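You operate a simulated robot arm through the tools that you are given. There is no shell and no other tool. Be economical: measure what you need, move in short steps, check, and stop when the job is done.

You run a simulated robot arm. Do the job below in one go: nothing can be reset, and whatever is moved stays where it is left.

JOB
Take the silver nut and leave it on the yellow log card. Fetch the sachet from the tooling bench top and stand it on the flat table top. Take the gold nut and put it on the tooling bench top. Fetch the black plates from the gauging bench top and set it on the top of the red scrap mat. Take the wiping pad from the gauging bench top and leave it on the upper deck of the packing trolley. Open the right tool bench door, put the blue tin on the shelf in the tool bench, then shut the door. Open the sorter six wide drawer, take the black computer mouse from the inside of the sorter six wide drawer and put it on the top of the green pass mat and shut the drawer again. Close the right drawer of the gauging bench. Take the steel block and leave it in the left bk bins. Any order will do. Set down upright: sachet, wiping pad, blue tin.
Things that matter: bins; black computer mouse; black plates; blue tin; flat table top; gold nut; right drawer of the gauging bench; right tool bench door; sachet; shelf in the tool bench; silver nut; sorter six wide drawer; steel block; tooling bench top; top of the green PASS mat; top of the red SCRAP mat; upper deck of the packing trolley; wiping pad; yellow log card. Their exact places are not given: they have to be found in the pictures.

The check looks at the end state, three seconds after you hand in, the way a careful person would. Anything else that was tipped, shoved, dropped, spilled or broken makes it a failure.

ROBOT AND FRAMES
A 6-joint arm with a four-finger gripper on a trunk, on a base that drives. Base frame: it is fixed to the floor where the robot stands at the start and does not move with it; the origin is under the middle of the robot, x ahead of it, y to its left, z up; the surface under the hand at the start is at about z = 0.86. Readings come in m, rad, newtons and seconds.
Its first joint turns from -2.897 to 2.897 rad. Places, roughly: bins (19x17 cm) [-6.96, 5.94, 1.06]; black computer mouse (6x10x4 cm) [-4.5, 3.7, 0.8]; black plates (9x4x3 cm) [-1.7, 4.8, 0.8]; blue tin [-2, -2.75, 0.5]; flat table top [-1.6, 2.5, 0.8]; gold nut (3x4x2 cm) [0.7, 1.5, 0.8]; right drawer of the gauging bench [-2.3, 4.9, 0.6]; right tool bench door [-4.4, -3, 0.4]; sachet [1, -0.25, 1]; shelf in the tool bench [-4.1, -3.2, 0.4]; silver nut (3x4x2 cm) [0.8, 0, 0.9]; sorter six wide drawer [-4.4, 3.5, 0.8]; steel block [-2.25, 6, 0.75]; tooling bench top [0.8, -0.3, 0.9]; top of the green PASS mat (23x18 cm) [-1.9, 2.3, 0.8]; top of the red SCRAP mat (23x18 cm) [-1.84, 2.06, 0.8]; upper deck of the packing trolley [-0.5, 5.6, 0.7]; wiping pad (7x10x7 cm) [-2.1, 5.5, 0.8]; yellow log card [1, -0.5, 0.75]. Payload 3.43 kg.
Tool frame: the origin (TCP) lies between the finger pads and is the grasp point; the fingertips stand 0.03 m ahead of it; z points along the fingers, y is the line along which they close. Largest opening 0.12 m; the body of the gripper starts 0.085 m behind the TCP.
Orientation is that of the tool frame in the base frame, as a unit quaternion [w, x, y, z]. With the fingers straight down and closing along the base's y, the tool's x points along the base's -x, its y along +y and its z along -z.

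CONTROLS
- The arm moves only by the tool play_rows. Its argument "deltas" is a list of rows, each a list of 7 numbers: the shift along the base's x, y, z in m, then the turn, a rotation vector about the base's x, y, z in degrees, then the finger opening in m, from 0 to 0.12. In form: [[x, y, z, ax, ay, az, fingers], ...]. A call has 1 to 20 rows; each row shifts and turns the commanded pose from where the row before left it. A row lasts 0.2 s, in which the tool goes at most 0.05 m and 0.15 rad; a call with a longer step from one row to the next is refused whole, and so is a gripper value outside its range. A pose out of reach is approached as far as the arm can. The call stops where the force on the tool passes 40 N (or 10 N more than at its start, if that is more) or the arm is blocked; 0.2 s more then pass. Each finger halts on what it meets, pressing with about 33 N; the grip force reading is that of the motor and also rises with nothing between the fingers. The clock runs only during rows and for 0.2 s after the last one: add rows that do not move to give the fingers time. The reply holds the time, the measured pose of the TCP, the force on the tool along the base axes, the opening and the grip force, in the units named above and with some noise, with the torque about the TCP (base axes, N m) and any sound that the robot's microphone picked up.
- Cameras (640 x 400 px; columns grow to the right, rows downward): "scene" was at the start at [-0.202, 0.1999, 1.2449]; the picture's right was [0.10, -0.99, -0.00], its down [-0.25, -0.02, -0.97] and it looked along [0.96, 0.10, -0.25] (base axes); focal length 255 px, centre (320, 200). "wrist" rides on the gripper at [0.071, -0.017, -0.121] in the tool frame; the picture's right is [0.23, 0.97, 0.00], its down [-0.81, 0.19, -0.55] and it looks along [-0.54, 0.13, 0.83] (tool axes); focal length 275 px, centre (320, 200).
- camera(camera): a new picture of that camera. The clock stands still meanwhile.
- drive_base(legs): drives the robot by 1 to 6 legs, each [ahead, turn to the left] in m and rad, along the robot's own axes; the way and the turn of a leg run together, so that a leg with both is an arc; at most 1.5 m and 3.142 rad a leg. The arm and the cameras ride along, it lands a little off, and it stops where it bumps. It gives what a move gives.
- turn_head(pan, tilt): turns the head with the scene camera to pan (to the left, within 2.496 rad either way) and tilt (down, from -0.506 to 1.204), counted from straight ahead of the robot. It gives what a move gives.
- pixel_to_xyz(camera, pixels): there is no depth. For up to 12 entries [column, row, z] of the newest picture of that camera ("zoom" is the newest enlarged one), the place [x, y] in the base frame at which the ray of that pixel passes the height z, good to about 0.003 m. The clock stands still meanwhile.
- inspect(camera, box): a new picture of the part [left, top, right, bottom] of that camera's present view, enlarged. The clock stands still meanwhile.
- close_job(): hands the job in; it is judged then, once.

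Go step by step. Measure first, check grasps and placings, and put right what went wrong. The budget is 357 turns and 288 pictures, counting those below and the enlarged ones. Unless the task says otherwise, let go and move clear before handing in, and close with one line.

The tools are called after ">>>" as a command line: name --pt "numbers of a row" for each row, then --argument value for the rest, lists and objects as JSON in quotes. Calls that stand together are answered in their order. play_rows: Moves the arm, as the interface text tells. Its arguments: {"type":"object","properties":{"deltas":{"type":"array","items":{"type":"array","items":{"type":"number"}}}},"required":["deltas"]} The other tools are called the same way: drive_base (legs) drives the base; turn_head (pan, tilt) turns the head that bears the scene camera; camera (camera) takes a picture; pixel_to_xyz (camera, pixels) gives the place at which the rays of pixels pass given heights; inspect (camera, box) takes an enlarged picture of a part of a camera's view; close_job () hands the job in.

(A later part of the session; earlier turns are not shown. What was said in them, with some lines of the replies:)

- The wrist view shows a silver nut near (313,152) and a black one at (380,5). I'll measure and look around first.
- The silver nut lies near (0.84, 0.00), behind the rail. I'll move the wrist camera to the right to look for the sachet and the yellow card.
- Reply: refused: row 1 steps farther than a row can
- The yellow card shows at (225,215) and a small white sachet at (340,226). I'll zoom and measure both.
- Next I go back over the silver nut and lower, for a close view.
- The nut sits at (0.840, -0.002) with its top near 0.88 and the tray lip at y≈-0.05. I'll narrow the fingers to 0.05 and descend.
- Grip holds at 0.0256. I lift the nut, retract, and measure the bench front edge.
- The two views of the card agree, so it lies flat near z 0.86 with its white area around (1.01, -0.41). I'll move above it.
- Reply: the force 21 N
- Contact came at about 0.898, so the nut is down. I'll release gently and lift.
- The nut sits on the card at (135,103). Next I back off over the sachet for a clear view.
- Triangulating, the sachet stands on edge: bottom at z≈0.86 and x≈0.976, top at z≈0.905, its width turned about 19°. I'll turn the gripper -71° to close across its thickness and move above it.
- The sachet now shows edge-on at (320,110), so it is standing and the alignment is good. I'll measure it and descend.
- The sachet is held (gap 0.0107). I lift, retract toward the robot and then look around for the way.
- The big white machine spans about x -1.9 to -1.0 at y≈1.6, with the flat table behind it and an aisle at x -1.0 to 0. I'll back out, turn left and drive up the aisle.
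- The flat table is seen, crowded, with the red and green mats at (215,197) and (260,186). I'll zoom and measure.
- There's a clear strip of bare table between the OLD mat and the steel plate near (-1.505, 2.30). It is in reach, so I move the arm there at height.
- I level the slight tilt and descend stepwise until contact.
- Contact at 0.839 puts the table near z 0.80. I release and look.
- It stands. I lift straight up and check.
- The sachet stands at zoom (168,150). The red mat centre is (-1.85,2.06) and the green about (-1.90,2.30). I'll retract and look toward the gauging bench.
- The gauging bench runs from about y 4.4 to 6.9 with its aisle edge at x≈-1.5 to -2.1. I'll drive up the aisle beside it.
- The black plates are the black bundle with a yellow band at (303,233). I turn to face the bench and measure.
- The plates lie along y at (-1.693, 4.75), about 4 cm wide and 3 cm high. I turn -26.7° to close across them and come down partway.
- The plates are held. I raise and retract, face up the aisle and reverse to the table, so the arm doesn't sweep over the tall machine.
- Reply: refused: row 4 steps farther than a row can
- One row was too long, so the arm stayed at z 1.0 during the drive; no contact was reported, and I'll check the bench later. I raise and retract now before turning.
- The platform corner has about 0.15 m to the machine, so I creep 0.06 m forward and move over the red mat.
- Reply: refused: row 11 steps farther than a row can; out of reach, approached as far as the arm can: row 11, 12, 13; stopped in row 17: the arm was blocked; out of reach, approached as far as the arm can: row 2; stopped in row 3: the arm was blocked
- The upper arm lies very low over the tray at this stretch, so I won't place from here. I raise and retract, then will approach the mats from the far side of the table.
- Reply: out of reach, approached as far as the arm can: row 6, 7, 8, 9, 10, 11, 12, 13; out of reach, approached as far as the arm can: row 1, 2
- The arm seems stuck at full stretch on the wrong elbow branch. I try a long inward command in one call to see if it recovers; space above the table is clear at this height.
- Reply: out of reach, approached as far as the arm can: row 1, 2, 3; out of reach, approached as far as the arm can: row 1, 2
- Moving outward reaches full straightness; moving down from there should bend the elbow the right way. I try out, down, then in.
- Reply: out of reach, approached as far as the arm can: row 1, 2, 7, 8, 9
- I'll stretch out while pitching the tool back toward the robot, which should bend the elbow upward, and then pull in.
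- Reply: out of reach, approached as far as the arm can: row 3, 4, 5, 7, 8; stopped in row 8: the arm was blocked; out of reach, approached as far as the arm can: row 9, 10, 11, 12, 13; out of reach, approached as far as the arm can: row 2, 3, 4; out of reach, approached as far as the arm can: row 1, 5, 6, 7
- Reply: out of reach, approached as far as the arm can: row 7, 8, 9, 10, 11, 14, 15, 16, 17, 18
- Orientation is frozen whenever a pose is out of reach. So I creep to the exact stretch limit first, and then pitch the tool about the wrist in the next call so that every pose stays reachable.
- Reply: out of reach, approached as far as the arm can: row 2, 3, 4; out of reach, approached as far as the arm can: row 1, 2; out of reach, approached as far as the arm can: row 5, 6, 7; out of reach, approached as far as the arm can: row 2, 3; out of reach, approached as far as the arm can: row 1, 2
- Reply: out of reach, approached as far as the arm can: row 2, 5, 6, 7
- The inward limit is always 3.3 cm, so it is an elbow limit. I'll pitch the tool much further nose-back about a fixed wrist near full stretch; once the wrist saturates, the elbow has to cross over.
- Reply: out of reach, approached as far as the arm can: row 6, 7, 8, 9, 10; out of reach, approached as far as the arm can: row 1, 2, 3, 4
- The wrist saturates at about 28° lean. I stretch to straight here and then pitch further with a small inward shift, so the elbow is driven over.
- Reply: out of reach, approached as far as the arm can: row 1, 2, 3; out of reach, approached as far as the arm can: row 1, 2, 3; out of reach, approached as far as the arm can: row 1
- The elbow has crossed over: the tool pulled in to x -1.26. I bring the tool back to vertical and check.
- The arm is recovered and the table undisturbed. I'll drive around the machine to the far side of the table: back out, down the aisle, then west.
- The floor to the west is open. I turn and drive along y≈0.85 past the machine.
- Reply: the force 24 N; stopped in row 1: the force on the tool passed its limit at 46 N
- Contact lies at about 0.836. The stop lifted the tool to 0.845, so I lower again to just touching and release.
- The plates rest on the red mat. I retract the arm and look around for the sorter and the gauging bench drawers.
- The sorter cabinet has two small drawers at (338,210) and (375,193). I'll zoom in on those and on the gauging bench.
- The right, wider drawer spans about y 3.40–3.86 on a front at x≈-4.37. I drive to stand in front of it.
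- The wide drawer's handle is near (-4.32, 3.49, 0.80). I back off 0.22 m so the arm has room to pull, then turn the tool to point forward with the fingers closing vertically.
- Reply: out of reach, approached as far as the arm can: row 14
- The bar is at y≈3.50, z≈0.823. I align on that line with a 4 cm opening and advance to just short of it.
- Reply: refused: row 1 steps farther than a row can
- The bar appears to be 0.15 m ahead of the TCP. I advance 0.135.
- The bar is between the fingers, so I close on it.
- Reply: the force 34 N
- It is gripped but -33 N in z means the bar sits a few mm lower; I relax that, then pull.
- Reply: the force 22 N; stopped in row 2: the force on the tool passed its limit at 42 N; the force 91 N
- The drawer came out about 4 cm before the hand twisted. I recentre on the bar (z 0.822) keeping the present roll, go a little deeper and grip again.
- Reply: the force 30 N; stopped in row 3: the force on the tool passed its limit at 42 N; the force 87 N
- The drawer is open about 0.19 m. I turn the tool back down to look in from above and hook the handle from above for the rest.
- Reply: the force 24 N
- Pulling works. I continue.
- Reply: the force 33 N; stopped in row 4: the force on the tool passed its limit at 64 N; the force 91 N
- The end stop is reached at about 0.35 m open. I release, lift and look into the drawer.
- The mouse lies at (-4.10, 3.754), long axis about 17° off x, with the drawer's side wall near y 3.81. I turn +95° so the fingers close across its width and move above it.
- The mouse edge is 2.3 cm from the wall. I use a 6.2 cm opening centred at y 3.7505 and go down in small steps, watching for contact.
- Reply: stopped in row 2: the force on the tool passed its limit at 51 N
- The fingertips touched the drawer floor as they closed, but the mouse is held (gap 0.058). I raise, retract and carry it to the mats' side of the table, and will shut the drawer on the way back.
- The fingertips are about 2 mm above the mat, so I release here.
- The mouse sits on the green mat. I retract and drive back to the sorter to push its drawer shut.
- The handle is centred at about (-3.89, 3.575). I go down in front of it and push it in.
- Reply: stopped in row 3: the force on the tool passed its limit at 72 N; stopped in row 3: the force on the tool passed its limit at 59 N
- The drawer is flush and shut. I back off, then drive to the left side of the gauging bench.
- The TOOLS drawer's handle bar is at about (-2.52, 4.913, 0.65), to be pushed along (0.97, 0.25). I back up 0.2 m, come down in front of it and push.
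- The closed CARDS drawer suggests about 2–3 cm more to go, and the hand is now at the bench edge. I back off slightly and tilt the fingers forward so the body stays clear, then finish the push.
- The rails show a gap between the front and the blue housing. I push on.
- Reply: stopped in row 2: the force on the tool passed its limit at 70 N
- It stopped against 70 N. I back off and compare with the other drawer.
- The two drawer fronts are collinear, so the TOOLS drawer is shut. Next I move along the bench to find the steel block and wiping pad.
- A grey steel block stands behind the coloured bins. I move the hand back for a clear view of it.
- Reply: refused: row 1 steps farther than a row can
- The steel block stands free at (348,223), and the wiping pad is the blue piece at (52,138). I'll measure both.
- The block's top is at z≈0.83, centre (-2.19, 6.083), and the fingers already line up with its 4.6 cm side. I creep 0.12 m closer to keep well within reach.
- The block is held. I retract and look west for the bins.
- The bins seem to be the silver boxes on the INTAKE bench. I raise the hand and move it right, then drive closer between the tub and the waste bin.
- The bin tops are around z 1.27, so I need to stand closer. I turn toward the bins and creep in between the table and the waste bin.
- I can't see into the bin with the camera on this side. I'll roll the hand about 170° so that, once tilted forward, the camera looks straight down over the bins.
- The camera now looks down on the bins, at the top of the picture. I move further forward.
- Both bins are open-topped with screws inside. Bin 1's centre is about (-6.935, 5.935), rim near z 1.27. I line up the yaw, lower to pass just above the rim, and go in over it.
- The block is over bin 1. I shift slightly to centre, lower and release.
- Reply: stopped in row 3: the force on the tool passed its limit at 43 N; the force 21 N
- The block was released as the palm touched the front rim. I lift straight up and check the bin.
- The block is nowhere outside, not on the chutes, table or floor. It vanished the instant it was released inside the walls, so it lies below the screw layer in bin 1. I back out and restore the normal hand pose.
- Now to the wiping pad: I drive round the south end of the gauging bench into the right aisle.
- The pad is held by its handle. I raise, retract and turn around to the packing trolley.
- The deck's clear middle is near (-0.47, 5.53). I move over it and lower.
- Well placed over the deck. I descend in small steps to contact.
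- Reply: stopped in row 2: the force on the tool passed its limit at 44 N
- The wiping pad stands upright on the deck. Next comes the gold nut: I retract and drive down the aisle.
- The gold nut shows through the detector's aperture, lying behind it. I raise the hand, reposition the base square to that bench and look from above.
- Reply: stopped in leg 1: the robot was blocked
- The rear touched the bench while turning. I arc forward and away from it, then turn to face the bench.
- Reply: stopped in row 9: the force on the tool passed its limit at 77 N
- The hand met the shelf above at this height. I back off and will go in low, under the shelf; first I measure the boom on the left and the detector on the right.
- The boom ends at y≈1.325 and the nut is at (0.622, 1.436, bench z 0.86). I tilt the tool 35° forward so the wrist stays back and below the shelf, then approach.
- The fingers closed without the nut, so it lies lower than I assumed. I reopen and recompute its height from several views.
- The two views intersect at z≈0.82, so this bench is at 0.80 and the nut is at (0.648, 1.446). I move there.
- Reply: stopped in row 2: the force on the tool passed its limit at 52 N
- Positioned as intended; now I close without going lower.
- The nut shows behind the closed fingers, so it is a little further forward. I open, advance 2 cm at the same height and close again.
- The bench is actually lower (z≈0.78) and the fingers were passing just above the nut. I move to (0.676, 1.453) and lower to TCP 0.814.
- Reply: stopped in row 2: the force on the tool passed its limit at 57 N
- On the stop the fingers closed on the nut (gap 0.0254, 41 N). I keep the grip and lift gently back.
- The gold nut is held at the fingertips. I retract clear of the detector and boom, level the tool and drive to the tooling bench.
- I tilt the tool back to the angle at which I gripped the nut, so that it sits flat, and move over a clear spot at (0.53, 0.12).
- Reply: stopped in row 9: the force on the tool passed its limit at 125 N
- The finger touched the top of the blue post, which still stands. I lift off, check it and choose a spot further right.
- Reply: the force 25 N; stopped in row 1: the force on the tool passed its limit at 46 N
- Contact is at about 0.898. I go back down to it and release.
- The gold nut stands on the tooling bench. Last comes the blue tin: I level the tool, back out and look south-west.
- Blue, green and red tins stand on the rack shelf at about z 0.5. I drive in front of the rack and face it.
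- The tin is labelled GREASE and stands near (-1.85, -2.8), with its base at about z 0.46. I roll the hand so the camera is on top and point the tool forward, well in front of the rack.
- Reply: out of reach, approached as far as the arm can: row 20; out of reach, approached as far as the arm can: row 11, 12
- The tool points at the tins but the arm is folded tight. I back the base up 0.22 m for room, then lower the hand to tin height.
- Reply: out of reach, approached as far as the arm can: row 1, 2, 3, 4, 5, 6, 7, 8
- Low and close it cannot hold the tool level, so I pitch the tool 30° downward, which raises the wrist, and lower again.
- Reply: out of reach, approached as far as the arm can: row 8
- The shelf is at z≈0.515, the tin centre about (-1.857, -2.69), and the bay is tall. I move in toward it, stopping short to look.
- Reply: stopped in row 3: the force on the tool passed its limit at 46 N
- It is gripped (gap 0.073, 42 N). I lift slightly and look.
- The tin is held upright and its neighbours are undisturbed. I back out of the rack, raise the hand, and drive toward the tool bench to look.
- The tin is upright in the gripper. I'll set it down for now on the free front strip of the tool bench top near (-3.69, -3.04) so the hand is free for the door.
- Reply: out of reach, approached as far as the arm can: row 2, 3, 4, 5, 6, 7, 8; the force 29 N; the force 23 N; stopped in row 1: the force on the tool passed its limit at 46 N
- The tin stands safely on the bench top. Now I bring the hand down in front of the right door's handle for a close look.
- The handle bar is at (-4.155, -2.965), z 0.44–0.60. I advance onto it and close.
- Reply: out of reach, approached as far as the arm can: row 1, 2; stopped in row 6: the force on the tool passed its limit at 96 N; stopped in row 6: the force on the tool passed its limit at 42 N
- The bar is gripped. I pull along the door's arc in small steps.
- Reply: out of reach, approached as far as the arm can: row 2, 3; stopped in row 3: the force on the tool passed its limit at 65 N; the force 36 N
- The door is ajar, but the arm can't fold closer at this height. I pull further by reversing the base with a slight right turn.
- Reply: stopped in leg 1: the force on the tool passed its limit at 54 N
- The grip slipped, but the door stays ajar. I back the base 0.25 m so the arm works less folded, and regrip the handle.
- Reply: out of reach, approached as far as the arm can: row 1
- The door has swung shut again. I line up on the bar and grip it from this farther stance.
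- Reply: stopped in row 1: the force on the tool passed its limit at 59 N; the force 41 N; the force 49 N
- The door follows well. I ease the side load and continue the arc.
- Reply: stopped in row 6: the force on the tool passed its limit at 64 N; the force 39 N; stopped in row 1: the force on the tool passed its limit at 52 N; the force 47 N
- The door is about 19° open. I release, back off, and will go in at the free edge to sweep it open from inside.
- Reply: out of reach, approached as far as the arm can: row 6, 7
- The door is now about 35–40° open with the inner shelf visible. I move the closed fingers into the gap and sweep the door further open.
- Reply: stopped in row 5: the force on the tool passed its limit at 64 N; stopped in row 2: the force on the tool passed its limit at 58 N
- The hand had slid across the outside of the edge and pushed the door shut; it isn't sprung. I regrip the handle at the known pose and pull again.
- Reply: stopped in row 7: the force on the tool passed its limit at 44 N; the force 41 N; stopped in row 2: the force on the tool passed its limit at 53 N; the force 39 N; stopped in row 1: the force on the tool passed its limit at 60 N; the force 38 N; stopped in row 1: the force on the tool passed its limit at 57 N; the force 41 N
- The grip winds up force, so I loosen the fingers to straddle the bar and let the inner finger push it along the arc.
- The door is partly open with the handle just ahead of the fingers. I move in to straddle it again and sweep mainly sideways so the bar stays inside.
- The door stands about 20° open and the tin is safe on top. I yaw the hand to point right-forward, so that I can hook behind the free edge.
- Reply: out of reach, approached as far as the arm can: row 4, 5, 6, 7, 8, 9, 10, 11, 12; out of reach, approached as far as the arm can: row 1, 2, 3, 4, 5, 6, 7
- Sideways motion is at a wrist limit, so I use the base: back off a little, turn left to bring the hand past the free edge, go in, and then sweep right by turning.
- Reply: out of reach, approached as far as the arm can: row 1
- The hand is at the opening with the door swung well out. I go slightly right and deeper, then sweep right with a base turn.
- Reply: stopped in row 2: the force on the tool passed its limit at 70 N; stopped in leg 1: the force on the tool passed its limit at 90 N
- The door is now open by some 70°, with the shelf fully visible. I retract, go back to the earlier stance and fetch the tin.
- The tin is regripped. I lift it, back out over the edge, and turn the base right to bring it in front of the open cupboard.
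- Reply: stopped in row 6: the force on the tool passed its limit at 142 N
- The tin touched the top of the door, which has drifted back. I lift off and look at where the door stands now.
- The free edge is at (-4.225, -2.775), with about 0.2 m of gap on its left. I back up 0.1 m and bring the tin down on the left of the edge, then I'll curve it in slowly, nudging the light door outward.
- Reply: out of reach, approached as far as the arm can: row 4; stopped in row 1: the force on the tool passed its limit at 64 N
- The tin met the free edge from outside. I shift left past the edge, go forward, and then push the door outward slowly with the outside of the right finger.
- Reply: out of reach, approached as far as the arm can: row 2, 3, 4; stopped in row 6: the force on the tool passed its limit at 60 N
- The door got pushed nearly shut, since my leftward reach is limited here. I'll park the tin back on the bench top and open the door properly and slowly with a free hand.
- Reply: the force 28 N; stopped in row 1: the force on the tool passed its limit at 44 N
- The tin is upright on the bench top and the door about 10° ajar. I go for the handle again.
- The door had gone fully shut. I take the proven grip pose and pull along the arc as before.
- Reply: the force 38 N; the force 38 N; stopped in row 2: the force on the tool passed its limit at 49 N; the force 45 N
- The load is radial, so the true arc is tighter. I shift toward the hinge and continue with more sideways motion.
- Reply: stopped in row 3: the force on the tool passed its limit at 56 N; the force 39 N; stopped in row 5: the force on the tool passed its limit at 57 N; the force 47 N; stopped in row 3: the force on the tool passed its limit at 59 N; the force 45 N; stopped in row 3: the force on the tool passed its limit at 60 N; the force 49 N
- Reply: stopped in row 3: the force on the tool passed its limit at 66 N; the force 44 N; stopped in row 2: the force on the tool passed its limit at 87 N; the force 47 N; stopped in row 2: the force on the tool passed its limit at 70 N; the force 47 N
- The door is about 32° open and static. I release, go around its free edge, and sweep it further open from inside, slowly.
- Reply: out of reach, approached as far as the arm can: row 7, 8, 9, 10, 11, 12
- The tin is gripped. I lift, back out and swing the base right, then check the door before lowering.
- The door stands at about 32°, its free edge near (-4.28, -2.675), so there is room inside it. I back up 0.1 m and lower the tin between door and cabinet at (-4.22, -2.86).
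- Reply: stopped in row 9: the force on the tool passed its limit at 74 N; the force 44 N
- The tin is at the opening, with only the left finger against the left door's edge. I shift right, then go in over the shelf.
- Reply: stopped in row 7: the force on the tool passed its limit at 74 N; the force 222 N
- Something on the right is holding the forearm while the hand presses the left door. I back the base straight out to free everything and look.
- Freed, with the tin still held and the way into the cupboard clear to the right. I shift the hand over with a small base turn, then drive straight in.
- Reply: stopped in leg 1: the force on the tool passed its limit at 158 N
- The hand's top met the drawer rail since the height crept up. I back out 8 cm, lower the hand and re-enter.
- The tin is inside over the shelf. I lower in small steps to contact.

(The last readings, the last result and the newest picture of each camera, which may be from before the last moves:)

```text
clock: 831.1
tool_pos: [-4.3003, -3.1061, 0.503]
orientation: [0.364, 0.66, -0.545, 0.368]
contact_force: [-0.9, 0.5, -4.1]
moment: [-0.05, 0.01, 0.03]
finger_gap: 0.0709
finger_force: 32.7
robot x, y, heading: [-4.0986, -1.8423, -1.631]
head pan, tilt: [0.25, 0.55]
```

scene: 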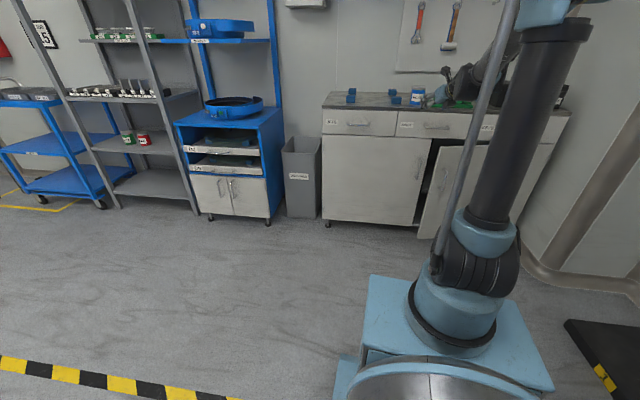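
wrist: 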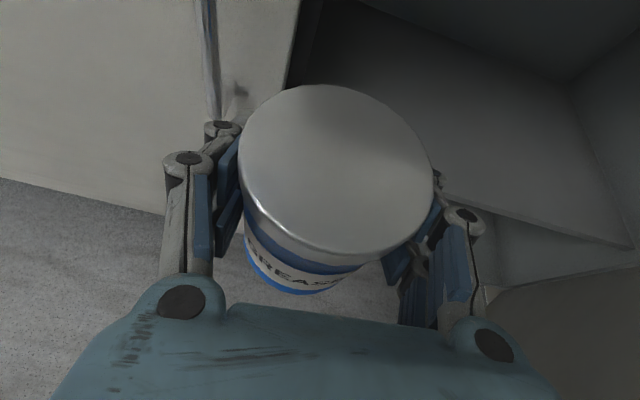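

>>> play_rows --pt "0 0 -0.004 0 0 0 0.06" --pt "0 0 0 0 0 0 0.06"

>>> play_rows --pt "0 0 -0.004 0 0 0 0.06" --pt "0 0 0 0 0 0 0.06"

>>> play_rows --pt "0 0 -0.004 0 0 0 0.06" --pt "0 0 0 0 0 0 0.06"

>>> play_rows --pt "0 0 -0.004 0 0 0 0.06" --pt "0 0 0 0 0 0 0.06"

```text
clock: 831.7
tool_pos: [-4.3001, -3.1053, 0.4996]
orientation: [0.363, 0.66, -0.544, 0.369]
contact_force: [-0.6, 0.1, -4.4]
moment: [-0.03, -0.02, 0.01]
finger_gap: 0.0711
finger_force: 32.7
robot x, y, heading: [-4.0985, -1.8434, -1.634]
head pan, tilt: [0.25, 0.55]
```

```text
clock: 832.3
tool_pos: [-4.3019, -3.1046, 0.496]
orientation: [0.363, 0.66, -0.544, 0.37]
contact_force: [-0.1, -0.4, -3.3]
moment: [-0.06, -0.04, 0.0]
finger_gap: 0.0711
finger_force: 32.8
robot x, y, heading: [-4.0949, -1.843, -1.633]
head pan, tilt: [0.25, 0.55]
```

```text
clock: 832.9
tool_pos: [-4.3006, -3.1053, 0.4912]
orientation: [0.364, 0.66, -0.544, 0.369]
contact_force: [-0.6, -0.1, -4.0]
moment: [0.0, -0.03, -0.02]
finger_gap: 0.0712
finger_force: 32.8
robot x, y, heading: [-4.0939, -1.842, -1.632]
head pan, tilt: [0.25, 0.55]
```

```text
clock: 833.5
tool_pos: [-4.3011, -3.1044, 0.4885]
orientation: [0.364, 0.659, -0.545, 0.369]
contact_force: [0.6, -0.1, -3.5]
moment: [-0.04, -0.04, 0.01]
finger_gap: 0.0713
finger_force: 33.3
robot x, y, heading: [-4.0968, -1.8435, -1.634]
head pan, tilt: [0.25, 0.55]
```

>>> play_rows --pt "0 0 -0.004 0 0 0 0.06" --pt "0 0 0 0 0 0 0.06"

>>> play_rows --pt "0 0 -0.004 0 0 0 0.06" --pt "0 0 0 0 0 0 0.06"

>>> play_rows --pt "0 0 -0.003 0 0 0 0.06" --pt "0 0 0 0 0 0 0.06"

>>> play_rows --pt "0 0 -0.003 0 0 0 0.06" --pt "0 0 0 0 0 0 0.06"

```text
clock: 834.1
tool_pos: [-4.3012, -3.105, 0.4851]
orientation: [0.364, 0.66, -0.545, 0.369]
contact_force: [0.0, -1.3, -4.0]
moment: [-0.01, -0.01, 0.01]
finger_gap: 0.0712
finger_force: 32.8
robot x, y, heading: [-4.0927, -1.8443, -1.63]
head pan, tilt: [0.25, 0.55]
```

```text
clock: 834.7
tool_pos: [-4.3001, -3.1041, 0.4804]
orientation: [0.363, 0.66, -0.544, 0.369]
contact_force: [-0.7, -0.1, -3.1]
moment: [0.02, -0.02, 0.0]
finger_gap: 0.071
finger_force: 33.0
robot x, y, heading: [-4.0941, -1.841, -1.634]
head pan, tilt: [0.25, 0.55]
```

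```text
clock: 835.3
tool_pos: [-4.3023, -3.1045, 0.477]
orientation: [0.364, 0.66, -0.545, 0.368]
contact_force: [0.0, 0.2, -3.6]
moment: [0.0, -0.01, 0.04]
finger_gap: 0.0711
finger_force: 32.6
robot x, y, heading: [-4.0963, -1.8438, -1.633]
head pan, tilt: [0.25, 0.55]
```

```text
clock: 835.9
tool_pos: [-4.3009, -3.104, 0.4733]
orientation: [0.363, 0.66, -0.544, 0.37]
contact_force: [0.1, 0.1, -3.9]
moment: [-0.04, 0.02, -0.01]
finger_gap: 0.071
finger_force: 33.2
robot x, y, heading: [-4.0971, -1.8441, -1.636]
head pan, tilt: [0.25, 0.55]
```

>>> play_rows --pt "0 0 -0.004 0 0 0 0.06" --pt "0 0 0 0 0 0 0.06"

>>> play_rows --pt "0 0 -0.004 0 0 0 0.06" --pt "0 0 0 0 0 0 0.06"

>>> play_rows --pt "0 0 -0.004 0 0 0 0.06" --pt "0 0 0 0 0 0 0.06"

>>> play_rows --pt "0 0 -0.004 0 0 0 0.06" --pt "0 0 0 0 0 0 0.06"

```text
clock: 836.5
tool_pos: [-4.3006, -3.1047, 0.4707]
orientation: [0.364, 0.659, -0.545, 0.369]
contact_force: [-0.1, 0.3, -3.7]
moment: [-0.02, -0.03, 0.02]
finger_gap: 0.0712
finger_force: 33.3
robot x, y, heading: [-4.0978, -1.8424, -1.64]
head pan, tilt: [0.25, 0.55]
```

```text
clock: 837.1
tool_pos: [-4.301, -3.1046, 0.4653]
orientation: [0.364, 0.66, -0.544, 0.369]
contact_force: [0.2, 0.0, -4.3]
moment: [-0.01, 0.01, -0.02]
finger_gap: 0.071
finger_force: 32.8
robot x, y, heading: [-4.0989, -1.8422, -1.63]
head pan, tilt: [0.25, 0.55]
```

```text
clock: 837.7
tool_pos: [-4.3005, -3.1049, 0.4615]
orientation: [0.364, 0.66, -0.544, 0.37]
contact_force: [0.1, 0.0, -3.7]
moment: [-0.04, -0.01, -0.01]
finger_gap: 0.0712
finger_force: 33.1
robot x, y, heading: [-4.0948, -1.8455, -1.636]
head pan, tilt: [0.25, 0.55]
```

```text
clock: 838.3
tool_pos: [-4.3013, -3.1043, 0.4591]
orientation: [0.364, 0.66, -0.544, 0.369]
contact_force: [0.7, 0.1, -4.4]
moment: [-0.08, 0.01, 0.03]
finger_gap: 0.0709
finger_force: 33.1
robot x, y, heading: [-4.0958, -1.8446, -1.635]
head pan, tilt: [0.25, 0.55]
```

>>> play_rows --pt "0 0 -0.003 0 0 0 0.06" --pt "0 0 -0.003 0 0 0 0.06" --pt "0 0 -0.003 0 0 0 0.06" --pt "0 0 0 0 0 0 0.06"

>>> play_rows --pt "0 0 -0.003 0 0 0 0.06" --pt "0 0 -0.003 0 0 0 0.06" --pt "0 0 -0.003 0 0 0 0.06" --pt "0 0 0 0 0 0 0.06"

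>>> play_rows --pt "0 0 -0.003 0 0 0 0.06" --pt "0 0 -0.003 0 0 0 0.06" --pt "0 0 -0.003 0 0 0 0.06" --pt "0 0 0 0 0 0 0.06"

```text
clock: 839.3
tool_pos: [-4.3017, -3.1044, 0.4471]
orientation: [0.364, 0.659, -0.544, 0.369]
contact_force: [0.4, -0.6, -3.5]
moment: [-0.03, -0.01, -0.03]
finger_gap: 0.071
finger_force: 32.9
robot x, y, heading: [-4.0943, -1.8435, -1.629]
head pan, tilt: [0.25, 0.55]
```

```text
clock: 840.3
tool_pos: [-4.3022, -3.1043, 0.4397]
orientation: [0.364, 0.66, -0.544, 0.369]
contact_force: [-0.1, -0.3, -3.6]
moment: [-0.02, -0.01, 0.0]
finger_gap: 0.0708
finger_force: 33.1
robot x, y, heading: [-4.0986, -1.8417, -1.632]
head pan, tilt: [0.25, 0.55]
```

```text
clock: 841.3
tool_pos: [-4.3015, -3.1038, 0.4315]
orientation: [0.364, 0.659, -0.544, 0.37]
contact_force: [2.8, -1.1, 8.7]
moment: [0.1, -0.51, -0.08]
finger_gap: 0.0708
finger_force: 32.6
robot x, y, heading: [-4.0952, -1.839, -1.633]
head pan, tilt: [0.25, 0.55]
```

Contact with the shelf at 0.4315. I settle it, release and withdraw.

>>> play_rows --pt "0 0 -0.002 0 0 0 0.06" --pt "0 0 0 0 0 0 0.06" --pt "0 0 0 0 0 0 0.08" --pt "0 0 0 0 0 0 0.1" --pt "0 0 0 0 0 0 0.105" --pt "0 0 0 0 0 0 0.105" --pt "-0.002 0.03 0.008 0 0 0 0.105" --pt "-0.002 0.03 0.01 0 0 0 0.105" --pt "-0.002 0.03 0.012 0 0 0 0.105" --pt "-0.002 0.03 0.014 0 0 0 0.105"

```text
clock: 843.5
tool_pos: [-4.3087, -2.9847, 0.4751]
orientation: [0.364, 0.66, -0.545, 0.369]
contact_force: [0.1, -0.8, -0.6]
moment: [-0.02, 0.0, 0.04]
finger_gap: 0.1052
finger_force: 0.1
robot x, y, heading: [-4.0936, -1.8457, -1.631]
head pan, tilt: [0.25, 0.55]
```

>>> drive_base --legs '[[-0.35, 0]]'

>>> play_rows --pt "0 0.03 0.04 0 0 0 0.05" --pt "0 0.03 0.04 0 0 0 0.0" --pt "0 0.02 0.045 0 0 0 0.0" --pt "0 0 0.045 0 0 0 0.0" --pt "0 0 0.045 0 0 0 0.0" --pt "0 0 0.045 0 0 0 0.0" --pt "0 0 0.045 0 0 0 0.0" --pt "0 0 0.045 0 0 0 0.0" --pt "0 0 0.04 0 0 0 0.0"

>>> drive_base --legs '[[0, -0.4]]'

>>> turn_head --pan 0.3 --tilt 0.5

>>> camera --camera "scene"

```text
clock: 845.8
tool_pos: [-4.2868, -2.6389, 0.4743]
orientation: [0.364, 0.659, -0.544, 0.369]
contact_force: [-0.5, -0.3, 0.2]
moment: [-0.02, -0.01, -0.03]
finger_gap: 0.1051
finger_force: 0.0
robot x, y, heading: [-4.0732, -1.4958, -1.632]
head pan, tilt: [0.25, 0.55]
```

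```text
clock: 847.8
tool_pos: [-4.2851, -2.5538, 0.8769]
orientation: [0.369, 0.657, -0.542, 0.372]
contact_force: [0.1, -0.5, -0.6]
moment: [-0.01, 0.02, 0.02]
finger_gap: 0.0001
finger_force: 33.2
robot x, y, heading: [-4.0731, -1.4993, -1.636]
head pan, tilt: [0.25, 0.55]
```

```text
clock: 849.5
tool_pos: [-4.6848, -2.3825, 0.8763]
orientation: [-0.436, -0.534, 0.663, -0.29]
contact_force: [0.0, -0.1, 0.5]
moment: [0.0, 0.0, -0.01]
finger_gap: 0.0001
finger_force: 33.0
robot x, y, heading: [-4.0701, -1.5033, -2.044]
head pan, tilt: [0.25, 0.55]
```

```text
clock: 850.1
tool_pos: [-4.6797, -2.3737, 0.889]
orientation: [-0.44, -0.533, 0.661, -0.292]
contact_force: [-0.4, -0.9, -0.4]
moment: [0.0, 0.0, 0.0]
finger_gap: 0.0001
finger_force: 33.0
robot x, y, heading: [-4.0704, -1.4985, -2.038]
head pan, tilt: [0.3, 0.499]
```

```text
0 pictures are left
```

scene: 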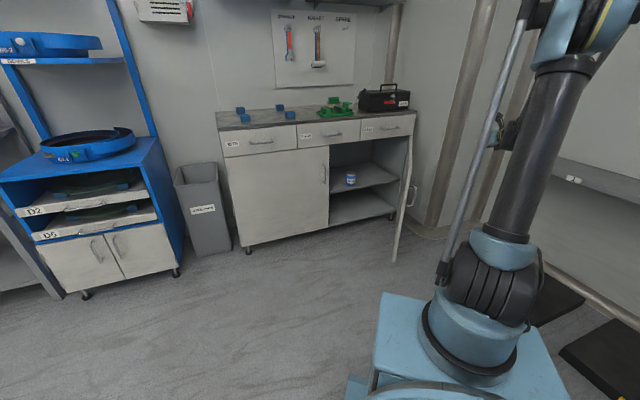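

The tin stands upright on the shelf and the door is open about 85°. That was the last picture; I measure the door for closing it blind by force feedback.

>>> pixel_to_xyz --camera "scene" --pixels '[[396, 261, 0.08], [410, 140, 0.7], [399, 216, 0.08], [415, 125, 0.7], [413, 205, 0.45], [414, 185, 0.6], [350, 184, 0.36]]'

```text
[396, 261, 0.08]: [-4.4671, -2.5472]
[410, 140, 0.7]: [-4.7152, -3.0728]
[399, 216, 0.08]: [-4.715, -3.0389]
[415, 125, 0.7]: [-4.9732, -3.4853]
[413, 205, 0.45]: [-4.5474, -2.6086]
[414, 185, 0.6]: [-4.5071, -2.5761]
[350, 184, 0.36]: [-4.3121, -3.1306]
```

The hinge is at (-4.715, -3.055) and the free edge at (-4.467, -2.547); my hand is on the door's outer side. I move closer and lower beside it, outside.

>>> drive_base --legs '[[0, 0.08], [0.15, 0]]'

>>> play_rows --pt "0 0 -0.04 0 0 0 0.0" --pt "0 0 -0.04 0 0 0 0.0" --pt "0 0 -0.04 0 0 0 0.0" --pt "0 0 -0.04 0 0 0 0.0" --pt "0 0 -0.04 0 0 0 0.0" --pt "0 0 -0.04 0 0 0 0.0" --pt "0 0 0 0 0 0 0.0"

```text
clock: 852.0
tool_pos: [-4.6633, -2.5613, 0.889]
orientation: [-0.428, -0.56, 0.638, -0.31]
contact_force: [0.1, 0.4, -1.0]
moment: [0.03, 0.01, 0.03]
finger_gap: 0.0
finger_force: 32.7
robot x, y, heading: [-4.1268, -1.6419, -1.955]
head pan, tilt: [0.3, 0.499]
```

```text
clock: 853.6
tool_pos: [-4.6595, -2.5519, 0.6586]
orientation: [-0.433, -0.558, 0.635, -0.313]
contact_force: [-0.4, -0.7, -0.2]
moment: [-0.01, 0.0, 0.02]
finger_gap: 0.0
finger_force: 33.1
robot x, y, heading: [-4.1268, -1.6397, -1.959]
head pan, tilt: [0.3, 0.499]
```

>>> play_rows --pt "0.018 -0.009 0 0 0 0 0.0" --pt "0.018 -0.009 0 0 0 0 0.0" --pt "0.018 -0.009 0 0 0 0 0.0" --pt "0.018 -0.009 0 0 0 0 0.0" --pt "0.018 -0.009 0 0 0 0 0.0" --pt "0.0175 -0.008 0 0 0 0 0.0" --pt "0.0196 -0.01 0 0 0 0 0.0" --pt "0.0196 -0.01 0 0 0 0 0.0" --pt "0.0196 -0.01 0 0 0 0 0.0" --pt "0.0196 -0.01 0 0 0 0 0.0" --pt "0.0196 -0.01 0 0 0 0 0.0"

```text
clock: 856.0
tool_pos: [-4.4528, -2.6545, 0.6642]
orientation: [-0.432, -0.559, 0.635, -0.313]
contact_force: [-0.4, 0.8, -0.3]
moment: [0.01, 0.02, -0.01]
finger_gap: 0.0
finger_force: 32.8
robot x, y, heading: [-4.1256, -1.6409, -1.958]
head pan, tilt: [0.3, 0.499]
```

>>> play_rows --pt "0.015 -0.0128 -0.003 0 0 0 0.0" --pt "0.015 -0.0128 -0.003 0 0 0 0.0" --pt "0.015 -0.0128 0 0 0 0 0.0" --pt "0.0155 -0.0128 0 0 0 0 0.0" --pt "0.0128 -0.0147 0 0 0 0 0.0" --pt "0.0128 -0.0147 0 0 0 0 0.0" --pt "0.0128 -0.0147 0 0 0 0 0.0" --pt "0.0128 -0.0147 0 0 0 0 0.0" --pt "0.0105 -0.017 0 0 0 0 0.0" --pt "0.0105 -0.017 0 0 0 0 0.0" --pt "0.0105 -0.017 0 0 0 0 0.0" --pt "0.0105 -0.017 0 0 0 0 0.0"

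```text
clock: 858.6
tool_pos: [-4.4223, -2.8065, 0.657]
orientation: [-0.428, -0.565, 0.629, -0.319]
contact_force: [-1.0, 0.3, -0.2]
moment: [0.0, 0.01, 0.04]
finger_gap: 0.0002
finger_force: 33.2
out of reach, approached as far as the arm can: row 4, 5, 6, 7, 8, 9, 10, 11, 12
robot x, y, heading: [-4.1259, -1.6416, -1.953]
head pan, tilt: [0.3, 0.499]
```

>>> play_rows --pt "0 -0.015 0 0 0 0 0.0" --pt "0 -0.015 0 0 0 0 0.0" --pt "0 -0.015 0 0 0 0 0.0" --pt "0 -0.015 0 0 0 0 0.0" --pt "0 -0.015 0 0 0 0 0.0" --pt "0 -0.015 0 0 0 0 0.0" --pt "0 -0.015 0 0 0 0 0.0" --pt "0 -0.012 0 0 0 0 0.0" --pt "0 -0.012 0 0 0 0 0.0" --pt "0 -0.01 0 0 0 0 0.0" --pt "0 -0.01 0 0 0 0 0.0" --pt "0 -0.01 0 0 0 0 0.0"

```text
clock: 861.2
tool_pos: [-4.4686, -2.9553, 0.6559]
orientation: [-0.431, -0.561, 0.632, -0.316]
contact_force: [-0.3, -0.6, 1.0]
moment: [-0.01, 0.02, -0.04]
finger_gap: 0.0
finger_force: 33.4
out of reach, approached as far as the arm can: row 1, 2, 3, 4, 5, 6, 7, 8, 9, 11
robot x, y, heading: [-4.1284, -1.6381, -1.963]
head pan, tilt: [0.3, 0.499]
```

>>> play_rows --pt "0.004 -0.008 0 0 0 0 0.0" --pt "0.004 -0.008 0 0 0 0 0.0" --pt "0.004 -0.008 0 0 0 0 0.0" --pt "0 -0.008 0 0 0 0 0.0" --pt "0 -0.008 0 0 0 0 0.0" --pt "0 -0.008 0 0 0 0 0.0" --pt "0 -0.008 0 0 0 0 0.0" --pt "0 -0.008 0 0 0 0 0.0"

```text
clock: 862.6
tool_pos: [-4.4737, -2.9839, 0.6691]
orientation: [-0.434, -0.561, 0.63, -0.317]
contact_force: [0.3, -1.1, -4.6]
moment: [-0.26, 0.02, 0.03]
finger_gap: 0.0
finger_force: 32.7
out of reach, approached as far as the arm can: row 1, 2, 3, 4
robot x, y, heading: [-4.1281, -1.6398, -1.957]
head pan, tilt: [0.3, 0.499]
stopped in row 6: the force on the tool passed its limit at 69 N (the readings are from after the stop); the commanded pose is now the measured one
```

Contact came right at the closed-door plane. To be sure, I back off, swing the hand to near the free edge and press there too.

>>> play_rows --pt "0 0.04 0.0 0 0 0 0.0" --pt "0 0.04 0.0 0 0 0 0.0" --pt "0 0.04 0 0 0 0 0.0" --pt "0 0.02 0 0 0 0 0.0"

>>> drive_base --legs '[[0, 0.2]]'

```text
clock: 863.6
tool_pos: [-4.4722, -2.8451, 0.6688]
orientation: [-0.434, -0.561, 0.63, -0.316]
contact_force: [-0.1, -0.8, 0.1]
moment: [-0.01, 0.04, 0.0]
finger_gap: 0.0
finger_force: 33.4
robot x, y, heading: [-4.1262, -1.6354, -1.955]
head pan, tilt: [0.3, 0.499]
```

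```text
clock: 864.8
tool_pos: [-4.2282, -2.89, 0.6692]
orientation: [0.401, 0.62, -0.572, 0.358]
contact_force: [0.7, -0.2, -0.6]
moment: [0.01, 0.01, -0.02]
finger_gap: 0.0
finger_force: 33.2
robot x, y, heading: [-4.1305, -1.6354, -1.755]
head pan, tilt: [0.3, 0.499]
```

>>> play_rows --pt "0 -0.012 0 0 0 0 0.0" --pt "0 -0.012 0 0 0 0 0.0" --pt "0 -0.012 0 0 0 0 0.0" --pt "0 -0.006 0 0 0 0 0.0" --pt "0 -0.006 0 0 0 0 0.0" --pt "0 -0.006 0 0 0 0 0.0" --pt "0 -0.006 0 0 0 0 0.0" --pt "0 -0.006 0 0 0 0 0.0" --pt "0 -0.006 0 0 0 0 0.0"

```text
clock: 866.5
tool_pos: [-4.2237, -2.9338, 0.6989]
orientation: [0.407, 0.618, -0.566, 0.363]
contact_force: [-0.2, -1.8, -3.8]
moment: [-0.17, -0.01, 0.06]
finger_gap: 0.0001
finger_force: 32.8
robot x, y, heading: [-4.1255, -1.6415, -1.757]
head pan, tilt: [0.3, 0.499]
stopped in row 8: the force on the tool passed its limit at 59 N (the readings are from after the stop); the commanded pose is now the measured one
```

The contact near the free edge also lies at the closed plane, so the door is shut. I move the hand clear.

>>> play_rows --pt "0 0.04 0.0 0 0 0 0.0" --pt "0 0.04 0.0 0 0 0 0.0" --pt "0 0.04 0.02 0 0 0 0.0" --pt "0 0.04 0.03 0 0 0 0.0" --pt "0 0.02 0.04 0 0 0 0.0"

>>> drive_base --legs '[[-0.3, 0]]'

>>> close_job

```text
clock: 867.7
tool_pos: [-4.2258, -2.7546, 0.788]
orientation: [0.407, 0.618, -0.566, 0.363]
contact_force: [-0.1, 0.1, -0.5]
moment: [-0.02, -0.02, 0.01]
finger_gap: 0.0001
finger_force: 32.8
robot x, y, heading: [-4.1304, -1.6383, -1.757]
head pan, tilt: [0.3, 0.499]
```

```text
clock: 869.8
tool_pos: [-4.1695, -2.4596, 0.7881]
orientation: [0.409, 0.617, -0.567, 0.363]
contact_force: [1.0, -0.2, 0.7]
moment: [0.0, 0.01, 0.02]
finger_gap: 0.0001
finger_force: 33.1
robot x, y, heading: [-4.073, -1.3462, -1.759]
head pan, tilt: [0.3, 0.499]
```

```text
The job is handed in.
```

The job is handed in with every step carried out, but two results are inferred rather than seen: the steel block dropped out of sight in left bin 1, and the tool bench door was judged shut by touch because no pictures were left.
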